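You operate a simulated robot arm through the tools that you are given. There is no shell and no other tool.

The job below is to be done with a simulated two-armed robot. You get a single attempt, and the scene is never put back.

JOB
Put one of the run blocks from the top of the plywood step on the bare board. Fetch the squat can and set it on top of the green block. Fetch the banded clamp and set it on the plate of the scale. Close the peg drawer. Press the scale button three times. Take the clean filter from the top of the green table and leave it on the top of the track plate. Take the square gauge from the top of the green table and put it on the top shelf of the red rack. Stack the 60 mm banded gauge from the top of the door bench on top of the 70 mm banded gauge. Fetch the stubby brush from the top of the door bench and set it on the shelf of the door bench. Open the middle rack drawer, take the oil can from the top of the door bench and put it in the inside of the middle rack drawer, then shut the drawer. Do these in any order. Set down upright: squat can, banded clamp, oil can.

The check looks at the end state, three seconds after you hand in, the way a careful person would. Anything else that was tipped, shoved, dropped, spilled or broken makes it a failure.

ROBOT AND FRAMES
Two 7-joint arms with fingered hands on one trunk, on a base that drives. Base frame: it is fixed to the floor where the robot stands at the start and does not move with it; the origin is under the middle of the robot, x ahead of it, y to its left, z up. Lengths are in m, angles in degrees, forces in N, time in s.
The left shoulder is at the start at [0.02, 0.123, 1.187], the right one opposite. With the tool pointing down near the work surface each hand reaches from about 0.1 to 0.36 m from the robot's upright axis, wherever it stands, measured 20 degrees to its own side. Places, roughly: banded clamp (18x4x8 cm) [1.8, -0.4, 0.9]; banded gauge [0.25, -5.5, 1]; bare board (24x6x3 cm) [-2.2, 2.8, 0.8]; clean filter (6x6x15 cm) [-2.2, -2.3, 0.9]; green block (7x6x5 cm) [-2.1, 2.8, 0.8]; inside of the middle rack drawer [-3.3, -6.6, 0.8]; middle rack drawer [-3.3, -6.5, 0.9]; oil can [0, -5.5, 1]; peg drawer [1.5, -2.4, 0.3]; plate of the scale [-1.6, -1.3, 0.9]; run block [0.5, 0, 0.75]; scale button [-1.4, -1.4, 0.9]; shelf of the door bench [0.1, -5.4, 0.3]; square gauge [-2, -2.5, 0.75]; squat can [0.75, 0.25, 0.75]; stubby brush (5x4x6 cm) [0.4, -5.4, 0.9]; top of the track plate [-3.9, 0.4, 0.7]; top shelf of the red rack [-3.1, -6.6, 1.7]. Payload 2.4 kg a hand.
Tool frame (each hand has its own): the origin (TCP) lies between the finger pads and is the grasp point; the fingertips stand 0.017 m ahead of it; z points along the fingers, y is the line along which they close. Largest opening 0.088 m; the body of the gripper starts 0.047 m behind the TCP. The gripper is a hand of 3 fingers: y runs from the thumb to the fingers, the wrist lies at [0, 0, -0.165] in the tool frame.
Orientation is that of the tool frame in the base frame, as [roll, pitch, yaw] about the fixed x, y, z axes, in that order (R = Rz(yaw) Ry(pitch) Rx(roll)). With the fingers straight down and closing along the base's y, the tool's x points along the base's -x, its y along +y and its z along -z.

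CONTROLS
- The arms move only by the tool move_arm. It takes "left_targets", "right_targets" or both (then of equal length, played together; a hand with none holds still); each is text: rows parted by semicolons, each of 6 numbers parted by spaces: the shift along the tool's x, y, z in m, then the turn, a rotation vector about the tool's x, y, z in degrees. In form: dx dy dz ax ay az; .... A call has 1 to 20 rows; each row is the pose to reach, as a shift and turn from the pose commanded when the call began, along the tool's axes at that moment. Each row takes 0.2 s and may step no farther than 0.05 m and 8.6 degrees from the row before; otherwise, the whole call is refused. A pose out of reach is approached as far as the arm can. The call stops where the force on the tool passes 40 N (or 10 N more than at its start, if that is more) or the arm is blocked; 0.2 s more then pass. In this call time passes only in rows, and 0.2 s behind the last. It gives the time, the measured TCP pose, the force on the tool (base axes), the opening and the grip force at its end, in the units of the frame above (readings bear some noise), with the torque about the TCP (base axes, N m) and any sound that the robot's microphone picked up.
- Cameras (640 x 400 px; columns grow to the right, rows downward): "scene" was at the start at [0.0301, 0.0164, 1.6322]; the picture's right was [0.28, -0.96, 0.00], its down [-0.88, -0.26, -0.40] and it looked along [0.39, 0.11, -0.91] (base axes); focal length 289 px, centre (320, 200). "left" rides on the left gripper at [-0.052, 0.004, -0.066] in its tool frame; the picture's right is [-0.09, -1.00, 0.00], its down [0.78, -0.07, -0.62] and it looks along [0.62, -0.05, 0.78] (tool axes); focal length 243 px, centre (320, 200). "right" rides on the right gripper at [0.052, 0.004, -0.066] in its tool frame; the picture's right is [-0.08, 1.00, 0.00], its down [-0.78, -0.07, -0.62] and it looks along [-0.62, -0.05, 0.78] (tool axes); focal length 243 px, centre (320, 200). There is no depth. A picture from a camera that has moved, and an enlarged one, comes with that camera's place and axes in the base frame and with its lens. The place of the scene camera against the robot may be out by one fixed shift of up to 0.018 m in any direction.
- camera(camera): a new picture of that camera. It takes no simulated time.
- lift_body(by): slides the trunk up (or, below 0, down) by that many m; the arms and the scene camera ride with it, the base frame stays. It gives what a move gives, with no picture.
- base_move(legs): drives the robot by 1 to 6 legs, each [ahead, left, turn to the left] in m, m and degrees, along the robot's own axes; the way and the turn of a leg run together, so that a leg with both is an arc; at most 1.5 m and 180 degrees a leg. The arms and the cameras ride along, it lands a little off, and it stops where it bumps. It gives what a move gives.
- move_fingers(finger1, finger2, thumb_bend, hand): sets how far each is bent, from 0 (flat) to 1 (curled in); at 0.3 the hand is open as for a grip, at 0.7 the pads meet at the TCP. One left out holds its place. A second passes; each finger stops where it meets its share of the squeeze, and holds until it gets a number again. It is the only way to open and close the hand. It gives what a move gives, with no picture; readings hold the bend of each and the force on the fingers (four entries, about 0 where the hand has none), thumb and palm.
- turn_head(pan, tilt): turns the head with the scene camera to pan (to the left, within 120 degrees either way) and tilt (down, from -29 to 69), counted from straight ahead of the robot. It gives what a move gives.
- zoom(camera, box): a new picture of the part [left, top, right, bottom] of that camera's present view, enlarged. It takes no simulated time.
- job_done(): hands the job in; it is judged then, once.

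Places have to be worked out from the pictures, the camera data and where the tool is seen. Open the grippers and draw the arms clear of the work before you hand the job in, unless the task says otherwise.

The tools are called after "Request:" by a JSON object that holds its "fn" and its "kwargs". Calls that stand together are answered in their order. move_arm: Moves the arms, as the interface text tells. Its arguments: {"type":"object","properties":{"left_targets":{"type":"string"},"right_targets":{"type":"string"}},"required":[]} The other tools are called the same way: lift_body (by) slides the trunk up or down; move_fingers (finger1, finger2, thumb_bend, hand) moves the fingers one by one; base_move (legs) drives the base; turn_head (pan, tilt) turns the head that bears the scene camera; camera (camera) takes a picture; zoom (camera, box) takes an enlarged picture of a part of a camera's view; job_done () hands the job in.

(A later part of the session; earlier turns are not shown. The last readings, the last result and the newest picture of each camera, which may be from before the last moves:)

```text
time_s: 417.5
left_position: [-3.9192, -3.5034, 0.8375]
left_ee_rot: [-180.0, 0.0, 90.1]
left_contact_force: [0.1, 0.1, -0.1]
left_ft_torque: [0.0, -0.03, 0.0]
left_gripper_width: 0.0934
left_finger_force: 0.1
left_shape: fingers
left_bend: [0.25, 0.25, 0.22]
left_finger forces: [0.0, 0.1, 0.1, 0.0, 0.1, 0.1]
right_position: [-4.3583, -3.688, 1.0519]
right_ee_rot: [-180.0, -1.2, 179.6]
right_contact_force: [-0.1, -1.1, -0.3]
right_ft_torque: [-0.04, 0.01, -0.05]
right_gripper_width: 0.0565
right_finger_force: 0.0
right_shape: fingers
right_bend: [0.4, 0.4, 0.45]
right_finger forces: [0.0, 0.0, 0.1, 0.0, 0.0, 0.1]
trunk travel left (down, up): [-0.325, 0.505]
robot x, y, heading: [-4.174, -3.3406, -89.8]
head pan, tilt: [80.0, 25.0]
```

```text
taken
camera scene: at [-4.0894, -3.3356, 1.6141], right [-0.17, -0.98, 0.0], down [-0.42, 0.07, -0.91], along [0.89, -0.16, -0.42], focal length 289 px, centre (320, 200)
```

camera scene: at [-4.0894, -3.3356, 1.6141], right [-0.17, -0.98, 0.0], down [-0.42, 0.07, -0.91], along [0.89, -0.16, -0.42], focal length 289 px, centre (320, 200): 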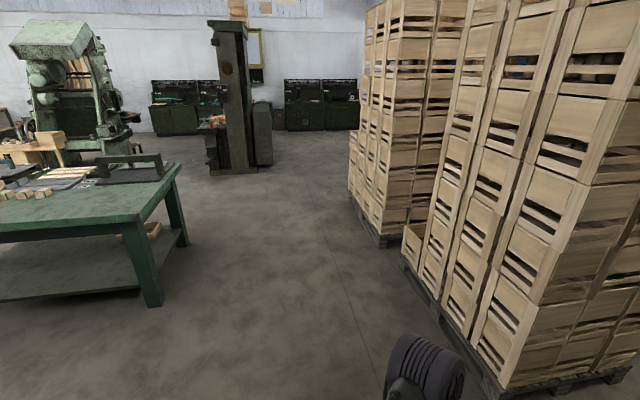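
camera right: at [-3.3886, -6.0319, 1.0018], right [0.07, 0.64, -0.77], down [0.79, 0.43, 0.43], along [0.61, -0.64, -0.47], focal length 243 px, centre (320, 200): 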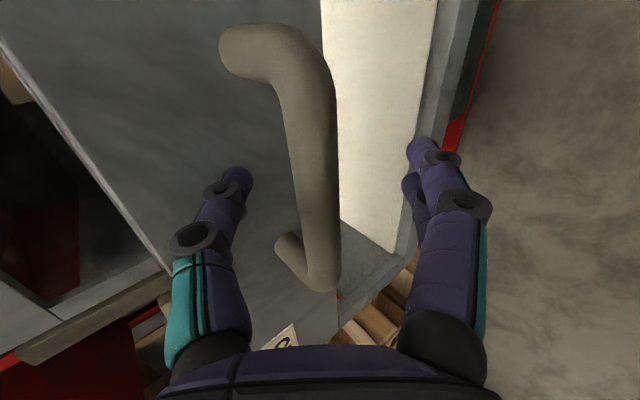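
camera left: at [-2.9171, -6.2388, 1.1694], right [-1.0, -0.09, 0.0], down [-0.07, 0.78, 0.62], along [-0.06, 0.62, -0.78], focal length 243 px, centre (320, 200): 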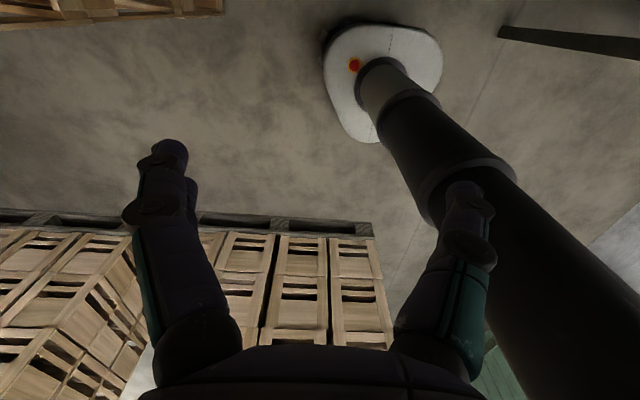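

The corridor is clear. I drive east along y≈−3.35 to x≈0.1.

Request:
{"fn": "base_move", "kwargs": {"legs": [[0, 1.45, 0], [0, 1.45, 0], [0, 1.4, 0]]}}

Request:
{"fn": "turn_head", "kwargs": {"pan": 0, "tilt": 25}}

Request:
{"fn": "camera", "kwargs": {"camera": "scene"}}

```text
time_s: 438.1
left_position: [0.3678, -3.5703, 0.8388]
left_ee_rot: [-179.9, -0.2, 87.7]
left_contact_force: [0.1, 0.5, 0.3]
left_ft_torque: [0.01, 0.0, 0.0]
left_gripper_width: 0.0933
left_finger_force: 0.1
left_shape: fingers
left_bend: [0.25, 0.25, 0.22]
left_finger forces: [0.0, 0.0, 0.0, 0.0, 0.0, 0.0]
right_position: [-0.078, -3.7365, 1.0522]
right_ee_rot: [-179.8, -1.1, 177.2]
right_contact_force: [0.2, -0.6, 0.3]
right_ft_torque: [-0.01, 0.03, -0.02]
right_gripper_width: 0.0569
right_finger_force: 0.0
right_shape: fingers
right_bend: [0.4, 0.4, 0.45]
right_finger forces: [0.0, 0.1, 0.0, 0.0, 0.1, 0.1]
trunk travel left (down, up): [-0.325, 0.505]
robot x, y, heading: [0.1196, -3.3978, -92.2]
head pan, tilt: [80.0, 25.0]
```

```text
time_s: 439.6
left_position: [0.3667, -3.5698, 0.8378]
left_ee_rot: [-179.9, 0.0, 87.6]
left_contact_force: [-0.2, -0.2, 0.5]
left_ft_torque: [0.03, -0.01, 0.05]
left_gripper_width: 0.0931
left_finger_force: 0.1
left_shape: fingers
left_bend: [0.25, 0.25, 0.22]
left_finger forces: [0.1, 0.1, 0.1, 0.0, 0.1, 0.1]
right_position: [-0.0795, -3.736, 1.0521]
right_ee_rot: [-180.0, -1.2, 177.1]
right_contact_force: [0.4, 0.6, 0.4]
right_ft_torque: [0.01, 0.02, 0.01]
right_gripper_width: 0.0567
right_finger_force: 0.2
right_shape: fingers
right_bend: [0.4, 0.4, 0.45]
right_finger forces: [0.1, 0.1, 0.1, 0.0, 0.0, 0.0]
trunk travel left (down, up): [-0.325, 0.505]
robot x, y, heading: [0.1197, -3.3924, -92.6]
head pan, tilt: [0.0, 25.0]
```

```text
taken
camera scene: at [0.1104, -3.4682, 1.6141], right [-1.0, 0.04, 0.0], down [0.02, 0.42, -0.91], along [-0.04, -0.91, -0.42], focal length 289 px, centre (320, 200)
```

scene: 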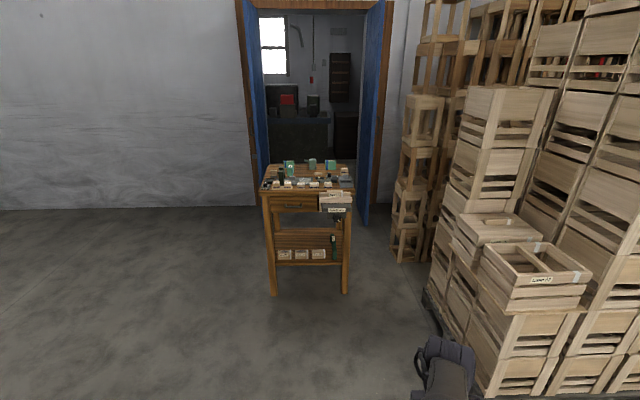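

The door bench stands in the doorway (x −0.18…0.41, front legs y≈−5.22). I drive closer to inspect it.

Request:
{"fn": "base_move", "kwargs": {"legs": [[1.15, 0, 2.5]]}}

Request:
{"fn": "turn_head", "kwargs": {"pan": 0, "tilt": 40}}

Request:
{"fn": "camera", "kwargs": {"camera": "scene"}}

Request:
{"fn": "zoom", "kwargs": {"camera": "scene", "box": [220, 100, 420, 240]}}

```text
time_s: 445.3
left_position: [0.3417, -4.6863, 0.837]
left_ee_rot: [-179.8, 0.0, 89.3]
left_contact_force: [-0.8, 0.2, 0.3]
left_ft_torque: [0.01, 0.01, 0.01]
left_gripper_width: 0.0933
left_finger_force: 0.1
left_shape: fingers
left_bend: [0.25, 0.25, 0.22]
left_finger forces: [0.1, 0.0, 0.0, 0.0, 0.0, 0.1]
right_position: [-0.098, -4.8666, 1.053]
right_ee_rot: [-179.9, -1.3, 178.9]
right_contact_force: [-0.5, -0.4, -0.2]
right_ft_torque: [-0.03, -0.01, 0.0]
right_gripper_width: 0.0565
right_finger_force: 0.0
right_shape: fingers
right_bend: [0.4, 0.4, 0.45]
right_finger forces: [0.0, 0.0, 0.0, 0.0, 0.0, 0.0]
trunk travel left (down, up): [-0.325, 0.505]
robot x, y, heading: [0.0897, -4.5194, -90.5]
head pan, tilt: [0.0, 25.0]
```

```text
time_s: 446.1
left_position: [0.3416, -4.6874, 0.8377]
left_ee_rot: [-179.9, -0.1, 89.4]
left_contact_force: [-0.5, 0.0, -0.2]
left_ft_torque: [0.0, 0.04, 0.0]
left_gripper_width: 0.0934
left_finger_force: 0.0
left_shape: fingers
left_bend: [0.25, 0.25, 0.22]
left_finger forces: [0.0, 0.0, 0.1, 0.0, 0.0, 0.1]
right_position: [-0.0986, -4.8669, 1.0524]
right_ee_rot: [-179.8, -1.2, 178.9]
right_contact_force: [-0.1, 0.7, 0.1]
right_ft_torque: [-0.03, -0.02, 0.0]
right_gripper_width: 0.0566
right_finger_force: 0.1
right_shape: fingers
right_bend: [0.4, 0.4, 0.45]
right_finger forces: [0.0, 0.0, 0.0, 0.0, 0.0, 0.1]
trunk travel left (down, up): [-0.325, 0.505]
robot x, y, heading: [0.0956, -4.5179, -90.8]
head pan, tilt: [0.0, 40.0]
```

```text
taken
camera scene: at [0.0827, -4.5853, 1.5908], right [-1.0, 0.01, 0.0], down [0.01, 0.64, -0.77], along [-0.01, -0.77, -0.64], focal length 289 px, centre (320, 200)
```

scene: 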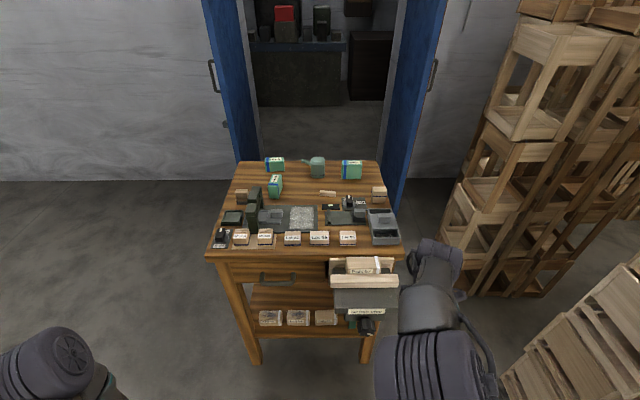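

```text
2.86 times, centred on (320, 170) of scene
camera zoom: at [0.0827, -4.5853, 1.5908], right [-1.0, 0.01, 0.0], down [0.01, 0.64, -0.77], along [-0.01, -0.77, -0.64], focal length 826 px, centre (320, 286)
```

zoom: 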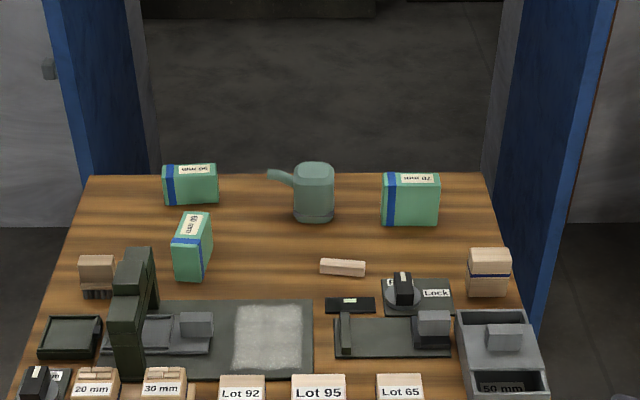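

The bench holds the banded 50/60/70 mm gauges, the oil can with spout at the back, and the stubby brush at left. I zoom in on details and on the bench's lower shelf and front.

Request:
{"fn": "zoom", "kwargs": {"camera": "scene", "box": [195, 230, 415, 380]}}

Request:
{"fn": "zoom", "kwargs": {"camera": "scene", "box": [225, 145, 325, 210]}}

Request:
{"fn": "zoom", "kwargs": {"camera": "scene", "box": [300, 145, 400, 210]}}

```text
2.67 times, centred on (305, 305) of scene
camera zoom: at [0.0827, -4.5853, 1.5908], right [-1.0, 0.01, 0.0], down [0.01, 0.64, -0.77], along [-0.01, -0.77, -0.64], focal length 771 px, centre (360, -80)
```

zoom: 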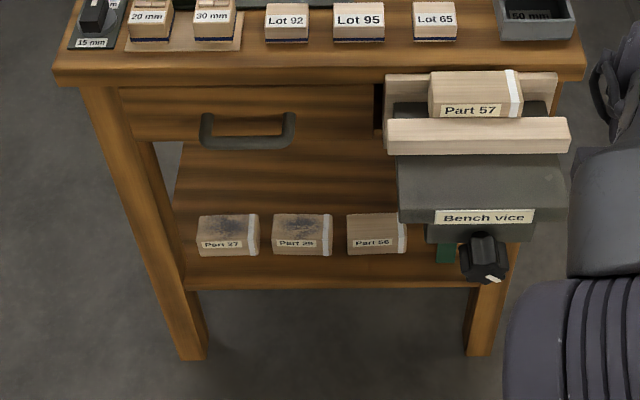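

```text
6.15 times, centred on (275, 178) of scene
camera zoom: at [0.0827, -4.5853, 1.5908], right [-1.0, 0.01, 0.0], down [0.01, 0.64, -0.77], along [-0.01, -0.77, -0.64], focal length 1780 px, centre (597, 338)
```

zoom: 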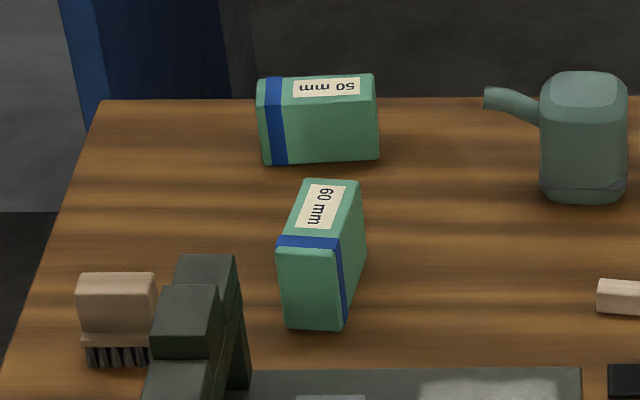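

```text
6.15 times, centred on (350, 178) of scene
camera zoom: at [0.0827, -4.5853, 1.5908], right [-1.0, 0.01, 0.0], down [0.01, 0.64, -0.77], along [-0.01, -0.77, -0.64], focal length 1780 px, centre (135, 338)
```

zoom: 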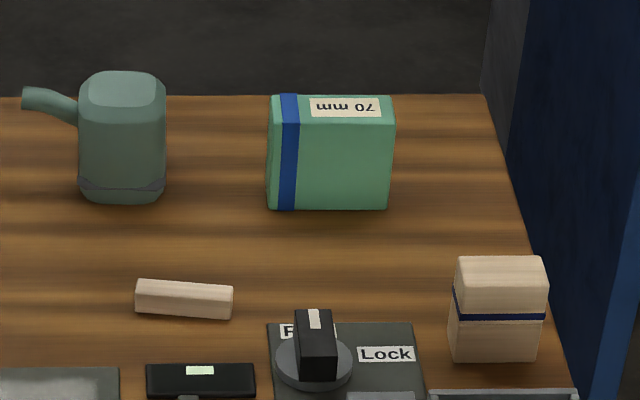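

Best access: brush and 60 mm gauge from the bench's left (east) side, and oil can/70 mm gauge from behind (there is ~1 m of free floor behind the bench). I go round to the east side facing −x.

Request:
{"fn": "base_move", "kwargs": {"legs": [[0, 0.8, 0.8], [0, 0, -90], [0, 0.85, 0]]}}

Request:
{"fn": "turn_head", "kwargs": {"pan": 0, "tilt": 40}}

Request:
{"fn": "camera", "kwargs": {"camera": "scene"}}

Request:
{"fn": "turn_head", "kwargs": {"pan": 70, "tilt": 30}}

Request:
{"fn": "camera", "kwargs": {"camera": "scene"}}

```text
time_s: 458.4
left_position: [0.7095, -5.6396, 0.8383]
left_ee_rot: [180.0, 0.0, -1.1]
left_contact_force: [-0.2, -0.5, -0.3]
left_ft_torque: [0.03, -0.01, -0.02]
left_gripper_width: 0.0933
left_finger_force: 0.1
left_shape: fingers
left_bend: [0.25, 0.25, 0.22]
left_finger forces: [0.0, 0.0, 0.1, 0.0, 0.0, 0.1]
right_position: [0.5344, -5.1985, 1.0516]
right_ee_rot: [-180.0, -1.2, 88.4]
right_contact_force: [-0.2, -0.4, -0.3]
right_ft_torque: [0.01, 0.01, -0.03]
right_gripper_width: 0.0567
right_finger_force: 0.1
right_shape: fingers
right_bend: [0.4, 0.4, 0.45]
right_finger forces: [0.0, 0.0, 0.0, 0.0, 0.1, 0.0]
trunk travel left (down, up): [-0.325, 0.505]
robot x, y, heading: [0.8805, -5.3906, 178.8]
head pan, tilt: [0.0, 40.0]
```

```text
time_s: 459.0
left_position: [0.7104, -5.6379, 0.8365]
left_ee_rot: [-179.9, 0.0, -1.1]
left_contact_force: [0.1, -0.3, 0.1]
left_ft_torque: [0.01, -0.01, -0.02]
left_gripper_width: 0.0934
left_finger_force: 0.1
left_shape: fingers
left_bend: [0.25, 0.25, 0.22]
left_finger forces: [0.0, 0.0, 0.1, 0.0, 0.0, 0.0]
right_position: [0.5347, -5.1963, 1.0524]
right_ee_rot: [-179.9, -1.2, 88.3]
right_contact_force: [0.8, 0.3, 0.4]
right_ft_torque: [0.01, 0.01, 0.02]
right_gripper_width: 0.0566
right_finger_force: 0.0
right_shape: fingers
right_bend: [0.4, 0.4, 0.45]
right_finger forces: [0.0, 0.0, 0.0, 0.1, 0.1, 0.0]
trunk travel left (down, up): [-0.325, 0.505]
robot x, y, heading: [0.8781, -5.3866, 178.9]
head pan, tilt: [0.0, 40.0]
```

```text
taken
camera scene: at [0.8066, -5.3877, 1.5908], right [0.02, 1.0, 0.0], down [0.64, -0.01, -0.77], along [-0.77, 0.02, -0.64], focal length 289 px, centre (320, 200)
```

scene: 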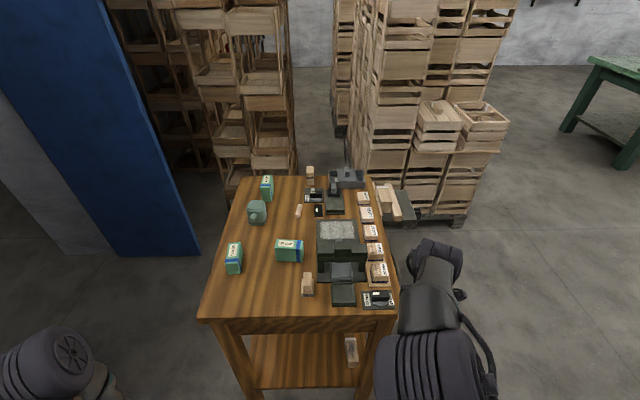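

```text
time_s: 460.4
left_position: [0.7094, -5.6384, 0.8386]
left_ee_rot: [-179.9, 0.0, -1.1]
left_contact_force: [-0.5, 0.2, -0.3]
left_ft_torque: [0.05, 0.01, -0.02]
left_gripper_width: 0.0935
left_finger_force: 0.0
left_shape: fingers
left_bend: [0.25, 0.25, 0.22]
left_finger forces: [0.0, 0.0, 0.0, 0.1, 0.1, 0.0]
right_position: [0.5334, -5.1974, 1.0509]
right_ee_rot: [-179.9, -1.1, 88.4]
right_contact_force: [-0.3, -0.4, 1.1]
right_ft_torque: [0.02, -0.01, 0.02]
right_gripper_width: 0.0567
right_finger_force: 0.1
right_shape: fingers
right_bend: [0.4, 0.4, 0.45]
right_finger forces: [0.0, 0.0, 0.1, 0.0, 0.1, 0.0]
trunk travel left (down, up): [-0.325, 0.505]
robot x, y, heading: [0.8795, -5.3886, 178.9]
head pan, tilt: [70.0, 30.0]
```

```text
taken
camera scene: at [0.8589, -5.4738, 1.6061], right [-0.93, 0.36, 0.0], down [0.18, 0.47, -0.87], along [-0.31, -0.81, -0.5], focal length 289 px, centre (320, 200)
```

scene: 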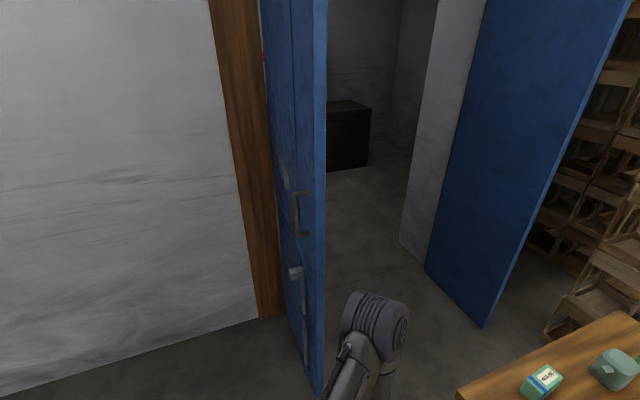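

Free floor exists behind the bench, to be entered sideways. First the brush: I move in to x≈0.65 and look closely.

Request:
{"fn": "turn_head", "kwargs": {"pan": 0, "tilt": 55}}

Request:
{"fn": "move_arm", "kwargs": {"left_targets": "-0.02 0 -0.04 0 0 0; -0.04 0 -0.08 0 0 0; -0.06 0 -0.12 0 0 0; -0.08 0 -0.16 0 0 0; -0.1 0 -0.2 0 0 0"}}

Request:
{"fn": "base_move", "kwargs": {"legs": [[0.22, 0, 1.1]]}}

Request:
{"fn": "camera", "kwargs": {"camera": "scene"}}

Request:
{"fn": "zoom", "kwargs": {"camera": "scene", "box": [200, 140, 420, 290]}}

```text
time_s: 461.8
left_position: [0.7094, -5.6384, 0.8379]
left_ee_rot: [-179.8, -0.1, -1.0]
left_contact_force: [-0.3, -0.2, -0.2]
left_ft_torque: [0.01, 0.01, 0.05]
left_gripper_width: 0.0932
left_finger_force: 0.1
left_shape: fingers
left_bend: [0.25, 0.25, 0.22]
left_finger forces: [0.0, 0.0, 0.0, 0.1, 0.1, 0.0]
right_position: [0.5341, -5.1973, 1.0518]
right_ee_rot: [-179.9, -1.2, 88.4]
right_contact_force: [0.6, -0.1, 0.4]
right_ft_torque: [-0.03, 0.02, 0.01]
right_gripper_width: 0.0564
right_finger_force: 0.0
right_shape: fingers
right_bend: [0.4, 0.4, 0.45]
right_finger forces: [0.0, 0.0, 0.0, 0.0, 0.1, 0.0]
trunk travel left (down, up): [-0.325, 0.505]
robot x, y, heading: [0.8782, -5.3885, 178.7]
head pan, tilt: [0.0, 55.0]
```

```text
time_s: 463.0
left_position: [0.6077, -5.6376, 1.0385]
left_ee_rot: [179.9, -0.1, -1.2]
left_contact_force: [0.0, 0.4, 0.4]
left_ft_torque: [-0.02, 0.03, 0.0]
left_gripper_width: 0.0932
left_finger_force: 0.1
left_shape: fingers
left_bend: [0.25, 0.25, 0.22]
left_finger forces: [0.0, 0.0, 0.1, 0.0, 0.1, 0.1]
right_position: [0.5355, -5.1964, 1.0518]
right_ee_rot: [-179.8, -1.2, 88.4]
right_contact_force: [0.6, 0.5, 0.0]
right_ft_torque: [-0.04, 0.01, -0.02]
right_gripper_width: 0.0568
right_finger_force: 0.1
right_shape: fingers
right_bend: [0.4, 0.4, 0.45]
right_finger forces: [0.0, 0.0, 0.0, 0.0, 0.0, 0.0]
trunk travel left (down, up): [-0.325, 0.505]
robot x, y, heading: [0.878, -5.3924, 179.0]
head pan, tilt: [0.0, 55.0]
```

```text
time_s: 464.7
left_position: [0.392, -5.6403, 1.0365]
left_ee_rot: [-180.0, -0.1, 0.2]
left_contact_force: [-0.1, -0.3, 0.3]
left_ft_torque: [-0.02, 0.01, 0.0]
left_gripper_width: 0.0932
left_finger_force: 0.1
left_shape: fingers
left_bend: [0.25, 0.25, 0.22]
left_finger forces: [0.1, 0.1, 0.1, 0.0, 0.1, 0.0]
right_position: [0.308, -5.2038, 1.0524]
right_ee_rot: [-180.0, -1.1, 89.6]
right_contact_force: [-0.9, 0.8, 0.3]
right_ft_torque: [0.0, 0.03, 0.02]
right_gripper_width: 0.0566
right_finger_force: 0.0
right_shape: fingers
right_bend: [0.4, 0.4, 0.45]
right_finger forces: [0.1, 0.1, 0.1, 0.1, 0.1, 0.1]
trunk travel left (down, up): [-0.325, 0.505]
robot x, y, heading: [0.6584, -5.3851, -180.1]
head pan, tilt: [0.0, 55.0]
```

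```text
taken
camera scene: at [0.5972, -5.3871, 1.57], right [0.0, 1.0, 0.0], down [0.82, 0.0, -0.57], along [-0.57, 0.0, -0.82], focal length 289 px, centre (320, 200)
```

scene: 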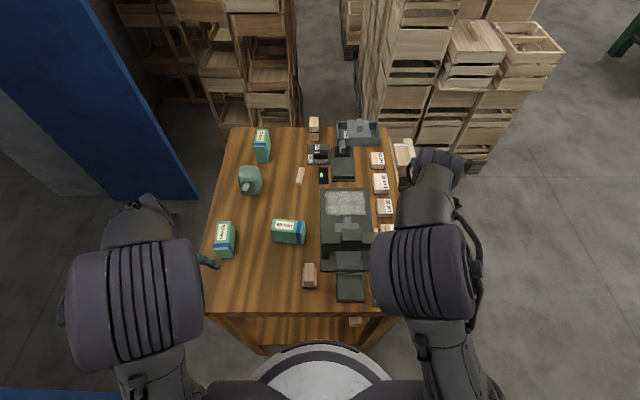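

```text
2.67 times, centred on (310, 215) of scene
camera zoom: at [0.5972, -5.3871, 1.57], right [0.0, 1.0, 0.0], down [0.82, 0.0, -0.57], along [-0.57, 0.0, -0.82], focal length 771 px, centre (347, 160)
```

zoom: 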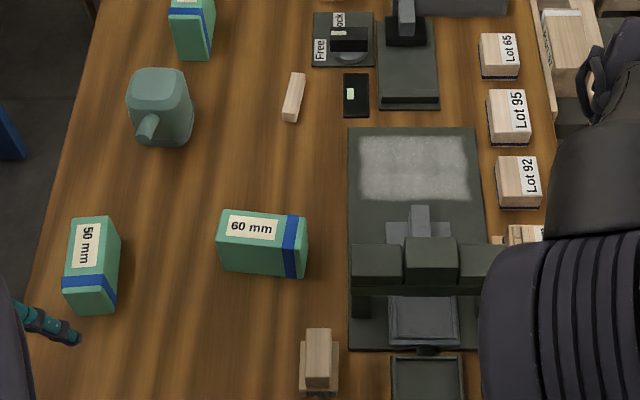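

Brush (≈(0.37, −5.411)) stands 8 mm from the black fixture, so I'll grip it front-to-back (along x) with the right hand, which is already oriented that way. I raise it over the fixture's arch and move above the brush.

Request:
{"fn": "move_arm", "kwargs": {"right_targets": "0 0 -0.04 0 0 0; -0.035 0.012 -0.06 0 0 0; -0.07 0.024 -0.06 0 0 0; -0.105 0.036 -0.06 0 0 0; -0.14 0.046 -0.06 0 0 0; -0.175 0.056 -0.06 0 0 0; -0.207 0.062 -0.06 0 0 0; -0.207 0.062 -0.02 0 0 0; -0.207 0.062 0.02 0 0 0; -0.207 0.062 0.05 0 0 0"}}

Request:
{"fn": "camera", "kwargs": {"camera": "right"}}

Request:
{"fn": "zoom", "kwargs": {"camera": "scene", "box": [200, 140, 420, 330]}}

```text
time_s: 466.9
left_position: [0.3919, -5.6402, 1.0381]
left_ee_rot: [-179.8, 0.0, 0.2]
left_contact_force: [0.1, -0.7, 0.2]
left_ft_torque: [-0.01, -0.04, 0.0]
left_gripper_width: 0.0929
left_finger_force: 0.0
left_shape: fingers
left_bend: [0.25, 0.25, 0.22]
left_finger forces: [0.0, 0.1, 0.0, 0.1, 0.1, 0.0]
right_position: [0.3819, -5.3768, 1.0122]
right_ee_rot: [179.9, -0.5, 89.7]
right_contact_force: [-0.8, -0.2, -0.3]
right_ft_torque: [-0.01, -0.01, -0.01]
right_gripper_width: 0.0568
right_finger_force: 0.1
right_shape: fingers
right_bend: [0.4, 0.4, 0.45]
right_finger forces: [0.0, 0.0, 0.0, 0.0, 0.0, 0.0]
right hand out of reach, approached as far as the arm can: row 7, 8, 9, 10
trunk travel left (down, up): [-0.325, 0.505]
robot x, y, heading: [0.6568, -5.3881, -179.7]
head pan, tilt: [0.0, 55.0]
```

```text
taken
camera right: at [0.3876, -5.3243, 1.0781], right [1.0, -0.09, 0.0], down [-0.07, -0.78, 0.62], along [-0.06, -0.61, -0.79], focal length 243 px, centre (320, 200)
```

right: 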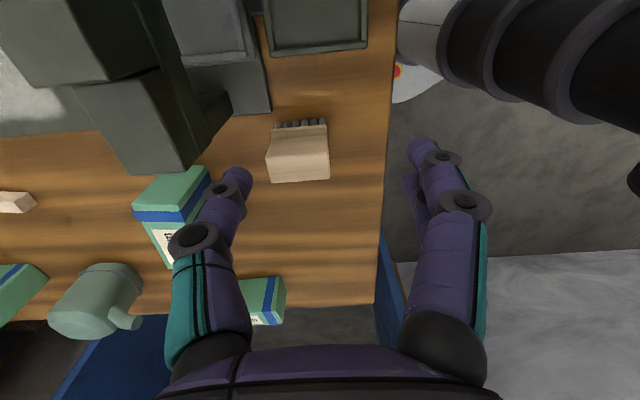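

```text
2.11 times, centred on (310, 235) of scene
camera zoom: at [0.5981, -5.3871, 1.5701], right [0.0, 1.0, 0.0], down [0.82, 0.0, -0.57], along [-0.57, 0.0, -0.82], focal length 609 px, centre (341, 126)
```

zoom: 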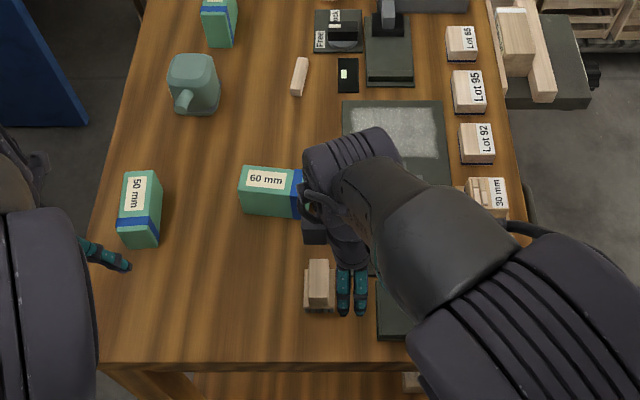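

The right arm can't cross over that far. The left hand in its natural orientation suits better (thumb in the ~4 cm gap on the fixture side). I retract the right hand first.

Request:
{"fn": "move_arm", "kwargs": {"right_targets": "0 0 -0.04 0 0 0; 0 0 -0.075 0 0 0; 0.035 -0.01 -0.08 0 0 0; 0.07 -0.02 -0.08 0 0 0; 0.105 -0.03 -0.08 0 0 0; 0.14 -0.04 -0.08 0 0 0; 0.18 -0.05 -0.08 0 0 0; 0.22 -0.06 -0.08 0 0 0"}}

Request:
{"fn": "move_fingers", "kwargs": {"hand": "left", "finger1": 0.4, "finger2": 0.4, "thumb_bend": 0.42}}

Request:
{"fn": "camera", "kwargs": {"camera": "scene"}}

```text
time_s: 468.7
left_position: [0.3929, -5.6405, 1.0379]
left_ee_rot: [-179.9, 0.0, 0.2]
left_contact_force: [-0.6, 0.4, -0.3]
left_ft_torque: [-0.03, -0.01, 0.0]
left_gripper_width: 0.0931
left_finger_force: 0.0
left_shape: fingers
left_bend: [0.25, 0.25, 0.22]
left_finger forces: [0.1, 0.0, 0.1, 0.1, 0.0, 0.0]
right_position: [0.3244, -5.1595, 1.0959]
right_ee_rot: [-179.7, -1.1, 89.7]
right_contact_force: [0.7, 0.8, 0.2]
right_ft_torque: [0.02, -0.02, 0.03]
right_gripper_width: 0.0568
right_finger_force: 0.1
right_shape: fingers
right_bend: [0.4, 0.4, 0.45]
right_finger forces: [0.0, 0.1, 0.0, 0.0, 0.0, 0.0]
right hand out of reach, approached as far as the arm can: row 3
trunk travel left (down, up): [-0.325, 0.505]
robot x, y, heading: [0.6576, -5.3858, -180.0]
head pan, tilt: [0.0, 55.0]
```

```text
time_s: 469.7
left_position: [0.3924, -5.6401, 1.036]
left_ee_rot: [-179.9, 0.1, 0.1]
left_contact_force: [-0.5, 0.2, -0.7]
left_ft_torque: [0.01, 0.0, 0.0]
left_gripper_width: 0.0606
left_finger_force: 0.0
left_shape: fingers
left_bend: [0.4, 0.4, 0.42]
left_finger forces: [0.0, 0.0, 0.1, 0.1, 0.1, 0.1]
right_position: [0.3227, -5.1606, 1.0938]
right_ee_rot: [-179.9, -1.2, 89.6]
right_contact_force: [0.2, -1.1, 0.4]
right_ft_torque: [-0.03, 0.02, 0.0]
right_gripper_width: 0.0566
right_finger_force: 0.0
right_shape: fingers
right_bend: [0.4, 0.4, 0.45]
right_finger forces: [0.0, 0.0, 0.0, 0.1, 0.1, 0.0]
trunk travel left (down, up): [-0.325, 0.505]
robot x, y, heading: [0.6583, -5.3825, -179.6]
head pan, tilt: [0.0, 55.0]
```

```text
taken
camera scene: at [0.5984, -5.387, 1.5701], right [0.0, 1.0, 0.0], down [0.82, 0.0, -0.57], along [-0.57, 0.0, -0.82], focal length 289 px, centre (320, 200)
```

scene: 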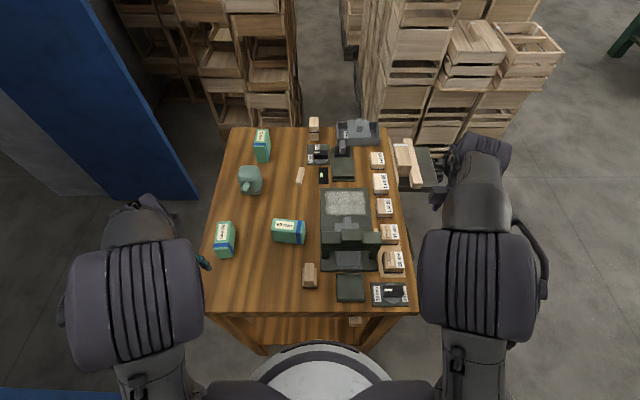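

I shift the base 8 cm to the right to favour the left hand, then bring that hand above the brush.

Request:
{"fn": "base_move", "kwargs": {"legs": [[0, -0.08, 0]]}}

Request:
{"fn": "move_arm", "kwargs": {"left_targets": "-0.004 -0.045 0 0 0 0; -0.009 -0.09 0 0 0 0; -0.014 -0.135 0 0 0 0; -0.018 -0.18 0 0 0 0; -0.023 -0.225 0 0 0 0; -0.027 -0.27 0 0 0 0; -0.027 -0.314 0.01 0 0 0"}}

Request:
{"fn": "camera", "kwargs": {"camera": "left"}}

Request:
{"fn": "camera", "kwargs": {"camera": "scene"}}

```text
time_s: 470.8
left_position: [0.3916, -5.5617, 1.0375]
left_ee_rot: [-180.0, 0.0, 0.0]
left_contact_force: [0.2, -0.3, 1.0]
left_ft_torque: [0.0, 0.02, -0.01]
left_gripper_width: 0.0605
left_finger_force: 0.0
left_shape: fingers
left_bend: [0.4, 0.4, 0.42]
left_finger forces: [0.0, 0.1, 0.0, 0.1, 0.1, 0.1]
right_position: [0.3244, -5.0784, 1.0943]
right_ee_rot: [-179.9, -1.1, 89.7]
right_contact_force: [0.5, 0.6, 0.0]
right_ft_torque: [-0.01, 0.02, 0.01]
right_gripper_width: 0.0563
right_finger_force: 0.1
right_shape: fingers
right_bend: [0.4, 0.4, 0.45]
right_finger forces: [0.1, 0.0, 0.1, 0.0, 0.0, 0.0]
trunk travel left (down, up): [-0.325, 0.505]
robot x, y, heading: [0.6572, -5.3066, -179.9]
head pan, tilt: [0.0, 55.0]
```

```text
time_s: 472.4
left_position: [0.3644, -5.2477, 1.0248]
left_ee_rot: [-179.9, -0.1, 0.1]
left_contact_force: [1.0, 0.2, 0.2]
left_ft_torque: [-0.02, 0.0, 0.0]
left_gripper_width: 0.0607
left_finger_force: 0.1
left_shape: fingers
left_bend: [0.4, 0.4, 0.42]
left_finger forces: [0.1, 0.0, 0.1, 0.1, 0.1, 0.0]
right_position: [0.3243, -5.08, 1.095]
right_ee_rot: [-179.9, -1.1, 89.7]
right_contact_force: [-0.8, 0.5, 0.2]
right_ft_torque: [0.0, -0.04, -0.02]
right_gripper_width: 0.0565
right_finger_force: 0.1
right_shape: fingers
right_bend: [0.4, 0.4, 0.45]
right_finger forces: [0.1, 0.1, 0.0, 0.0, 0.0, 0.1]
trunk travel left (down, up): [-0.325, 0.505]
robot x, y, heading: [0.6554, -5.3077, -179.9]
head pan, tilt: [0.0, 55.0]
```

```text
taken
camera left: at [0.3117, -5.2525, 1.0904], right [-0.09, 1.0, 0.0], down [0.78, 0.07, 0.62], along [0.62, 0.06, -0.78], focal length 243 px, centre (320, 200)
```

left: 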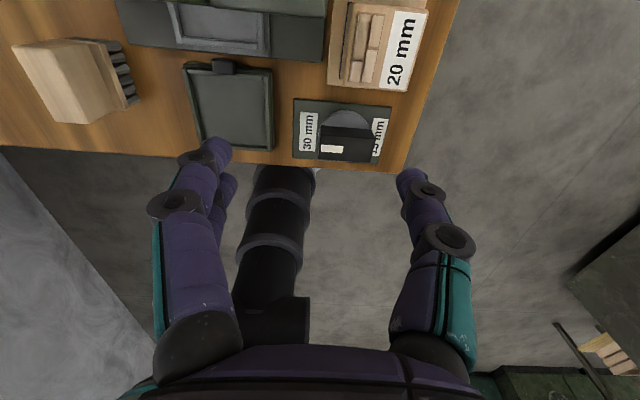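

```text
taken
camera scene: at [0.5978, -5.3074, 1.57], right [0.0, 1.0, 0.0], down [0.82, 0.0, -0.57], along [-0.57, 0.0, -0.82], focal length 289 px, centre (320, 200)
```

scene: 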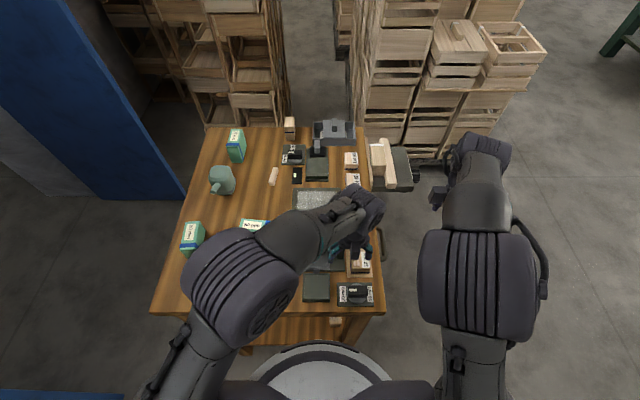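

I overshot (forgot the base shift had moved the hand already); nothing was touched. I move the left hand back to above the brush at y≈−5.406.

Request:
{"fn": "move_arm", "kwargs": {"left_targets": "0 0.04 -0.01 0 0 0; 0 0.08 -0.01 0 0 0; 0 0.12 -0.01 0 0 0; 0.001 0.158 0 0 0 0"}}

Request:
{"fn": "camera", "kwargs": {"camera": "left"}}

Request:
{"fn": "zoom", "kwargs": {"camera": "scene", "box": [200, 190, 400, 320]}}

```text
time_s: 473.4
left_position: [0.3653, -5.4057, 1.0255]
left_ee_rot: [-179.8, -0.1, 0.1]
left_contact_force: [-0.3, -0.4, 0.6]
left_ft_torque: [0.03, -0.02, 0.01]
left_gripper_width: 0.0607
left_finger_force: 0.0
left_shape: fingers
left_bend: [0.4, 0.4, 0.42]
left_finger forces: [0.0, 0.0, 0.0, 0.0, 0.0, 0.0]
right_position: [0.3239, -5.0801, 1.0953]
right_ee_rot: [-179.9, -1.2, 89.7]
right_contact_force: [0.1, -0.2, -0.7]
right_ft_torque: [0.0, 0.0, 0.02]
right_gripper_width: 0.0565
right_finger_force: 0.1
right_shape: fingers
right_bend: [0.4, 0.4, 0.45]
right_finger forces: [0.0, 0.0, 0.0, 0.0, 0.0, 0.0]
trunk travel left (down, up): [-0.325, 0.505]
robot x, y, heading: [0.6554, -5.3075, -179.9]
head pan, tilt: [0.0, 55.0]
```

```text
taken
camera left: at [0.3137, -5.4109, 1.0917], right [-0.09, 1.0, 0.0], down [0.78, 0.07, 0.62], along [0.62, 0.06, -0.78], focal length 243 px, centre (320, 200)
```

left: 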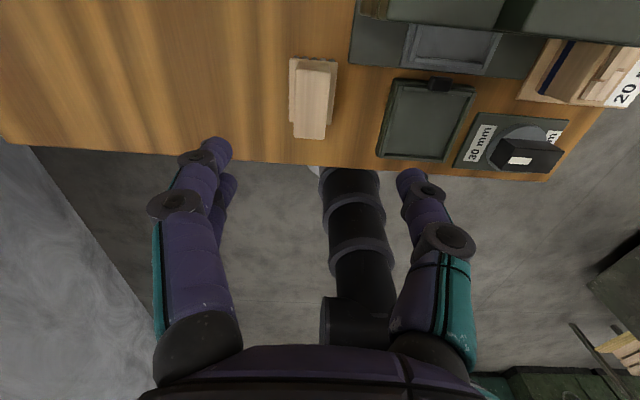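

```text
3.08 times, centred on (300, 255) of scene
camera zoom: at [0.5982, -5.3081, 1.5701], right [0.0, 1.0, 0.0], down [0.82, 0.0, -0.57], along [-0.57, 0.0, -0.82], focal length 890 px, centre (382, 31)
```

zoom: 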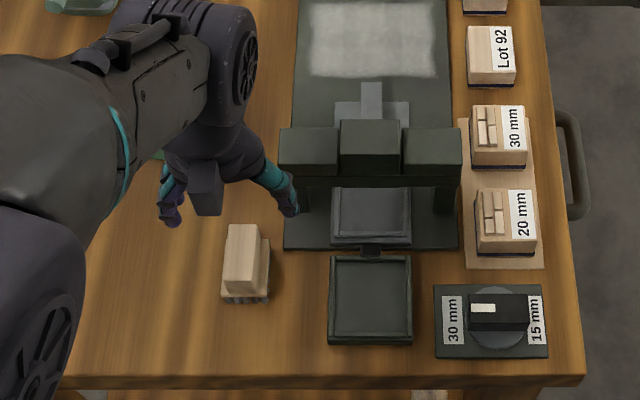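

Brush handle centre ≈ (0.362, −5.410). I adjust and descend to 0.96, then check.

Request:
{"fn": "move_arm", "kwargs": {"left_targets": "0 0.004 0.03 0 0 0; 0 0.004 0.065 0 0 0"}}

Request:
{"fn": "camera", "kwargs": {"camera": "left"}}

```text
time_s: 473.9
left_position: [0.367, -5.4087, 0.9608]
left_ee_rot: [-179.8, -0.1, 0.2]
left_contact_force: [0.3, 0.2, -0.1]
left_ft_torque: [0.01, -0.03, 0.02]
left_gripper_width: 0.0607
left_finger_force: 0.0
left_shape: fingers
left_bend: [0.4, 0.4, 0.42]
left_finger forces: [0.1, 0.0, 0.0, 0.0, 0.0, 0.0]
right_position: [0.3232, -5.0793, 1.0945]
right_ee_rot: [-180.0, -1.2, 89.7]
right_contact_force: [1.1, 0.5, 0.7]
right_ft_torque: [-0.03, -0.01, -0.02]
right_gripper_width: 0.0567
right_finger_force: 0.0
right_shape: fingers
right_bend: [0.4, 0.4, 0.45]
right_finger forces: [0.0, 0.0, 0.0, 0.0, 0.0, 0.1]
trunk travel left (down, up): [-0.325, 0.505]
robot x, y, heading: [0.664, -5.3042, -179.7]
head pan, tilt: [0.0, 55.0]
```

```text
taken
camera left: at [0.3145, -5.4135, 1.0272], right [-0.09, 1.0, 0.0], down [0.78, 0.07, 0.62], along [0.62, 0.06, -0.78], focal length 243 px, centre (320, 200)
```

left: 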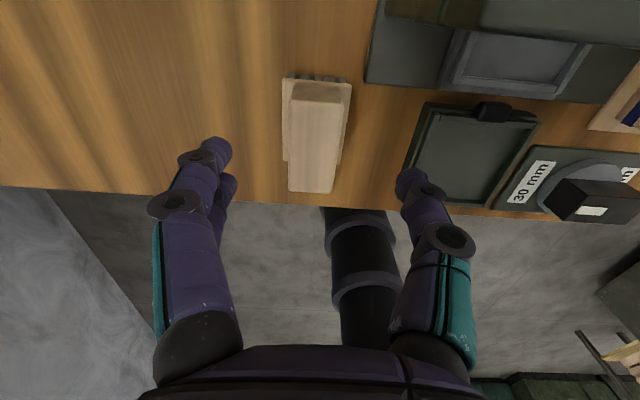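

Aligned; thumb has ~2 cm to the tray. I descend to grip height.

Request:
{"fn": "move_arm", "kwargs": {"left_targets": "-0.002 0.001 0.02 0 0 0; -0.002 0.001 0.035 0 0 0"}}

Request:
{"fn": "camera", "kwargs": {"camera": "left"}}

```text
time_s: 474.6
left_position: [0.3631, -5.4094, 0.9256]
left_ee_rot: [-179.9, 0.0, 0.1]
left_contact_force: [-0.2, 0.1, -0.1]
left_ft_torque: [0.02, -0.01, 0.0]
left_gripper_width: 0.0606
left_finger_force: 0.1
left_shape: fingers
left_bend: [0.4, 0.4, 0.42]
left_finger forces: [0.0, 0.0, 0.0, 0.0, 0.1, 0.0]
right_position: [0.3235, -5.0808, 1.0938]
right_ee_rot: [-179.9, -1.3, 89.8]
right_contact_force: [0.4, 1.6, 0.3]
right_ft_torque: [-0.04, 0.02, -0.01]
right_gripper_width: 0.0568
right_finger_force: 0.1
right_shape: fingers
right_bend: [0.4, 0.4, 0.45]
right_finger forces: [0.1, 0.1, 0.0, 0.1, 0.0, 0.0]
trunk travel left (down, up): [-0.325, 0.505]
robot x, y, heading: [0.6554, -5.3049, -180.0]
head pan, tilt: [0.0, 55.0]
```

```text
taken
camera left: at [0.3122, -5.4147, 0.9919], right [-0.09, 1.0, 0.0], down [0.78, 0.07, 0.62], along [0.62, 0.06, -0.78], focal length 243 px, centre (320, 200)
```

left: 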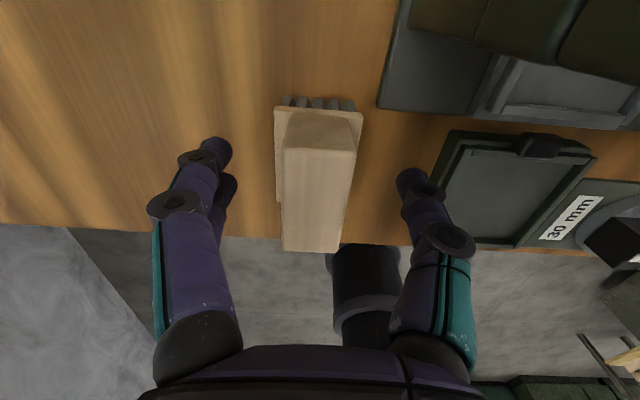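

Handle is between the fingers, its top ~1.4 cm above the TCP. I close the left hand and lift slightly.

Request:
{"fn": "move_fingers", "kwargs": {"hand": "left", "finger1": 0.75, "finger2": 0.75, "thumb_bend": 0.75}}

Request:
{"fn": "move_arm", "kwargs": {"left_targets": "0 0 -0.02 0 0 0; 0 0 -0.05 0 0 0; 0 0 -0.09 0 0 0; 0 0 -0.12 0 0 0"}}

Request:
{"fn": "camera", "kwargs": {"camera": "left"}}

Request:
{"fn": "camera", "kwargs": {"camera": "scene"}}

```text
time_s: 475.6
left_position: [0.3645, -5.409, 0.9271]
left_ee_rot: [-180.0, 0.0, 0.1]
left_contact_force: [0.4, -0.3, -0.4]
left_ft_torque: [-0.02, 0.02, -0.01]
left_gripper_width: 0.0146
left_finger_force: 11.0
left_shape: fingers
left_bend: [0.7, 0.7, 0.65]
left_finger forces: [5.3, 5.5, 0.0, 0.0, 10.9, 0.0]
right_position: [0.3234, -5.0805, 1.0952]
right_ee_rot: [-179.9, -1.2, 89.8]
right_contact_force: [0.3, 1.0, -0.7]
right_ft_torque: [0.01, 0.0, 0.01]
right_gripper_width: 0.0566
right_finger_force: 0.1
right_shape: fingers
right_bend: [0.4, 0.4, 0.45]
right_finger forces: [0.1, 0.0, 0.1, 0.0, 0.1, 0.0]
trunk travel left (down, up): [-0.325, 0.505]
robot x, y, heading: [0.6586, -5.3038, -179.7]
head pan, tilt: [0.0, 55.0]
```

```text
time_s: 476.6
left_position: [0.3642, -5.4111, 1.0466]
left_ee_rot: [-179.9, 0.1, 0.1]
left_contact_force: [-0.1, -1.3, -1.0]
left_ft_torque: [-0.02, 0.0, 0.01]
left_gripper_width: 0.014
left_finger_force: 10.4
left_shape: fingers
left_bend: [0.7, 0.7, 0.65]
left_finger forces: [5.5, 5.4, 0.0, 0.1, 10.9, 0.1]
right_position: [0.3233, -5.0811, 1.0956]
right_ee_rot: [-179.9, -1.1, 89.7]
right_contact_force: [-0.5, 0.7, 0.4]
right_ft_torque: [-0.02, 0.03, 0.01]
right_gripper_width: 0.0567
right_finger_force: 0.2
right_shape: fingers
right_bend: [0.4, 0.4, 0.45]
right_finger forces: [0.1, 0.0, 0.0, 0.0, 0.0, 0.0]
trunk travel left (down, up): [-0.325, 0.505]
robot x, y, heading: [0.6585, -5.3051, -180.0]
head pan, tilt: [0.0, 55.0]
```

```text
taken
camera left: at [0.313, -5.4164, 1.1118], right [-0.09, 1.0, 0.0], down [0.78, 0.07, 0.62], along [0.62, 0.06, -0.78], focal length 243 px, centre (320, 200)
```

left: 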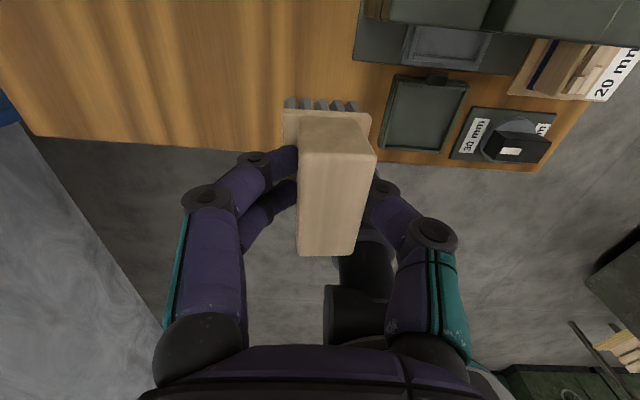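

```text
taken
camera scene: at [0.5985, -5.3077, 1.5701], right [0.0, 1.0, 0.0], down [0.82, 0.0, -0.57], along [-0.57, 0.0, -0.82], focal length 289 px, centre (320, 200)
```

scene: 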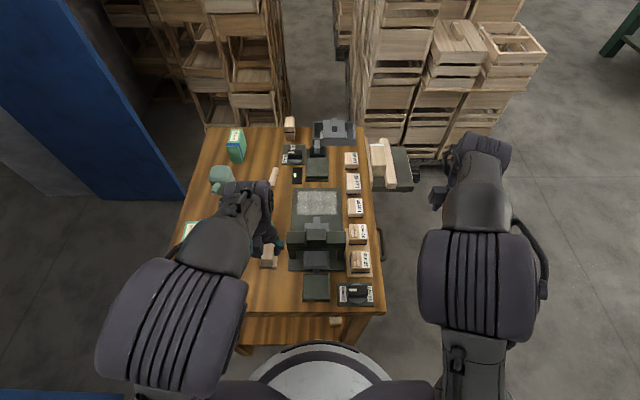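

The brush is held. I'll place it on the lower shelf from this side with a nearly straight left arm. I back off first, then tuck the right hand away from the bench (turning it back to natural yaw).

Request:
{"fn": "base_move", "kwargs": {"legs": [[-0.25, 0, 0]]}}

Request:
{"fn": "move_arm", "kwargs": {"right_targets": "0.005 0.012 0 0 0 8.2; 0.01 0.024 0 0 0 16.4; 0.015 0.036 0 0 0 24.6; 0.02 0.048 0 0 0 32.8; 0.025 0.06 0 0 0 41; 0.03 0.072 0 0 0 49.2; 0.035 0.084 0 0 0 57.4; 0.04 0.096 0 0 0 65.6; 0.045 0.108 0 0 0 73.8; 0.05 0.12 0 0 0 82; 0.06 0.14 0 0 0 90"}}

Request:
{"fn": "lift_body", "kwargs": {"by": -0.3}}

Request:
{"fn": "camera", "kwargs": {"camera": "scene"}}

```text
time_s: 478.4
left_position: [0.6159, -5.4113, 1.0462]
left_ee_rot: [-179.9, 0.0, 0.0]
left_contact_force: [-0.7, -0.2, -0.6]
left_ft_torque: [0.01, 0.02, -0.01]
left_gripper_width: 0.0142
left_finger_force: 10.8
left_shape: fingers
left_bend: [0.7, 0.7, 0.65]
left_finger forces: [5.5, 5.4, 0.1, 0.1, 10.8, 0.1]
right_position: [0.5757, -5.0802, 1.0958]
right_ee_rot: [-179.8, -1.2, 89.5]
right_contact_force: [-0.2, 0.2, -1.0]
right_ft_torque: [0.03, 0.0, -0.03]
right_gripper_width: 0.0566
right_finger_force: 0.1
right_shape: fingers
right_bend: [0.4, 0.4, 0.45]
right_finger forces: [0.1, 0.0, 0.0, 0.0, 0.1, 0.0]
trunk travel left (down, up): [-0.325, 0.505]
robot x, y, heading: [0.9092, -5.3073, 179.7]
head pan, tilt: [0.0, 55.0]
```

```text
time_s: 480.8
left_position: [0.615, -5.4108, 1.0462]
left_ee_rot: [-179.9, 0.1, 0.0]
left_contact_force: [0.7, 0.8, 0.3]
left_ft_torque: [0.01, -0.01, -0.02]
left_gripper_width: 0.0142
left_finger_force: 10.5
left_shape: fingers
left_bend: [0.7, 0.7, 0.65]
left_finger forces: [5.4, 5.5, 0.1, 0.2, 10.9, 0.0]
right_position: [0.7149, -5.0198, 1.0954]
right_ee_rot: [-178.9, 0.1, -0.7]
right_contact_force: [-0.3, 0.0, -0.9]
right_ft_torque: [0.01, 0.02, -0.02]
right_gripper_width: 0.0566
right_finger_force: 0.1
right_shape: fingers
right_bend: [0.4, 0.4, 0.45]
right_finger forces: [0.1, 0.0, 0.1, 0.0, 0.1, 0.0]
trunk travel left (down, up): [-0.325, 0.505]
robot x, y, heading: [0.9065, -5.3052, 179.9]
head pan, tilt: [0.0, 55.0]
```

```text
time_s: 483.8
left_position: [0.6153, -5.4106, 0.7462]
left_ee_rot: [-179.9, 0.0, 0.1]
left_contact_force: [0.0, -0.4, -0.6]
left_ft_torque: [-0.01, -0.04, 0.01]
left_gripper_width: 0.0143
left_finger_force: 11.0
left_shape: fingers
left_bend: [0.7, 0.7, 0.65]
left_finger forces: [5.4, 5.4, 0.1, 0.0, 10.8, 0.0]
right_position: [0.7137, -5.0206, 0.7954]
right_ee_rot: [-178.8, 0.1, -0.5]
right_contact_force: [0.2, -0.3, 0.4]
right_ft_torque: [-0.01, -0.01, -0.01]
right_gripper_width: 0.0568
right_finger_force: 0.0
right_shape: fingers
right_bend: [0.4, 0.4, 0.45]
right_finger forces: [0.1, 0.0, 0.0, 0.1, 0.0, 0.0]
trunk travel left (down, up): [-0.025, 0.805]
robot x, y, heading: [0.9088, -5.3079, 179.9]
head pan, tilt: [0.0, 55.0]
```

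```text
taken
camera scene: at [0.8494, -5.3076, 1.2701], right [0.0, 1.0, 0.0], down [0.82, 0.0, -0.57], along [-0.57, 0.0, -0.82], focal length 289 px, centre (320, 200)
```

scene: 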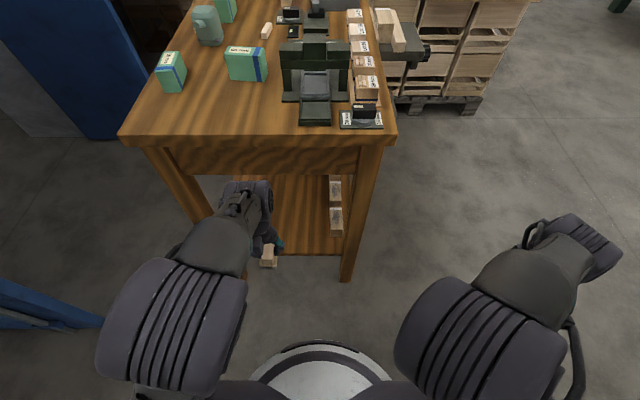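

I see the bench's open left end (apron bottom z≈0.71, opening y −5.63…−5.19). I lower the brush to shelf height outside the bench and extend forward.

Request:
{"fn": "move_arm", "kwargs": {"left_targets": "0 0 0.045 0 0 0; 0 0 0.09 0 0 0; 0 0 0.135 0 0 0; 0 0 0.18 0 0 0; 0 0 0.225 0 0 0; -0.01 0 0.265 0 0 0; -0.02 0 0.3 0 0 0; -0.03 0.005 0.33 0 0 0"}}

Request:
{"fn": "camera", "kwargs": {"camera": "scene"}}

Request:
{"fn": "camera", "kwargs": {"camera": "left"}}

```text
time_s: 485.6
left_position: [0.5859, -5.416, 0.4152]
left_ee_rot: [-180.0, 0.0, 0.0]
left_contact_force: [0.2, 0.4, -0.7]
left_ft_torque: [0.0, 0.04, 0.0]
left_gripper_width: 0.0143
left_finger_force: 11.0
left_shape: fingers
left_bend: [0.7, 0.7, 0.65]
left_finger forces: [5.4, 5.4, 0.0, 0.0, 10.8, 0.1]
right_position: [0.7146, -5.0197, 0.7966]
right_ee_rot: [-178.8, 0.1, -0.6]
right_contact_force: [-0.1, -0.1, 0.6]
right_ft_torque: [-0.02, 0.01, 0.01]
right_gripper_width: 0.0567
right_finger_force: 0.0
right_shape: fingers
right_bend: [0.4, 0.4, 0.45]
right_finger forces: [0.0, 0.0, 0.0, 0.1, 0.1, 0.0]
trunk travel left (down, up): [-0.025, 0.805]
robot x, y, heading: [0.9087, -5.3077, 180.1]
head pan, tilt: [0.0, 55.0]
```

```text
taken
camera scene: at [0.8493, -5.3075, 1.2701], right [0.0, 1.0, 0.0], down [0.82, 0.0, -0.57], along [-0.57, 0.0, -0.82], focal length 289 px, centre (320, 200)
```

scene: 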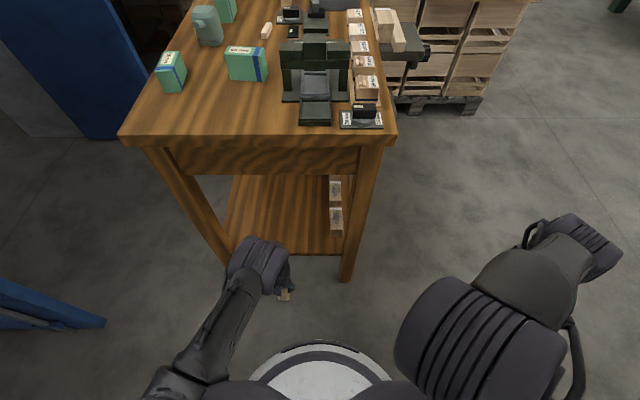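

```text
taken
camera left: at [0.534, -5.4207, 0.4803], right [-0.08, 1.0, 0.0], down [0.78, 0.07, 0.62], along [0.62, 0.05, -0.78], focal length 243 px, centre (320, 200)
```

left: 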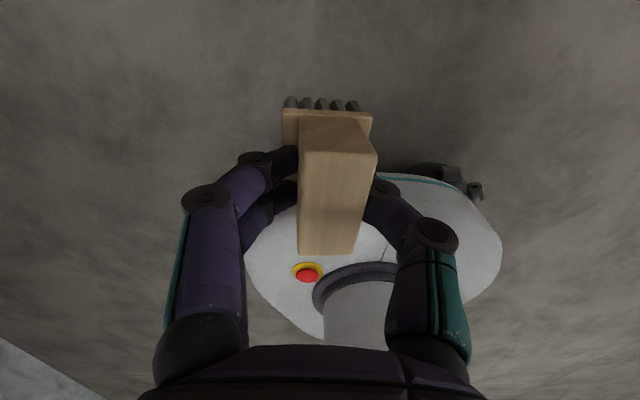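

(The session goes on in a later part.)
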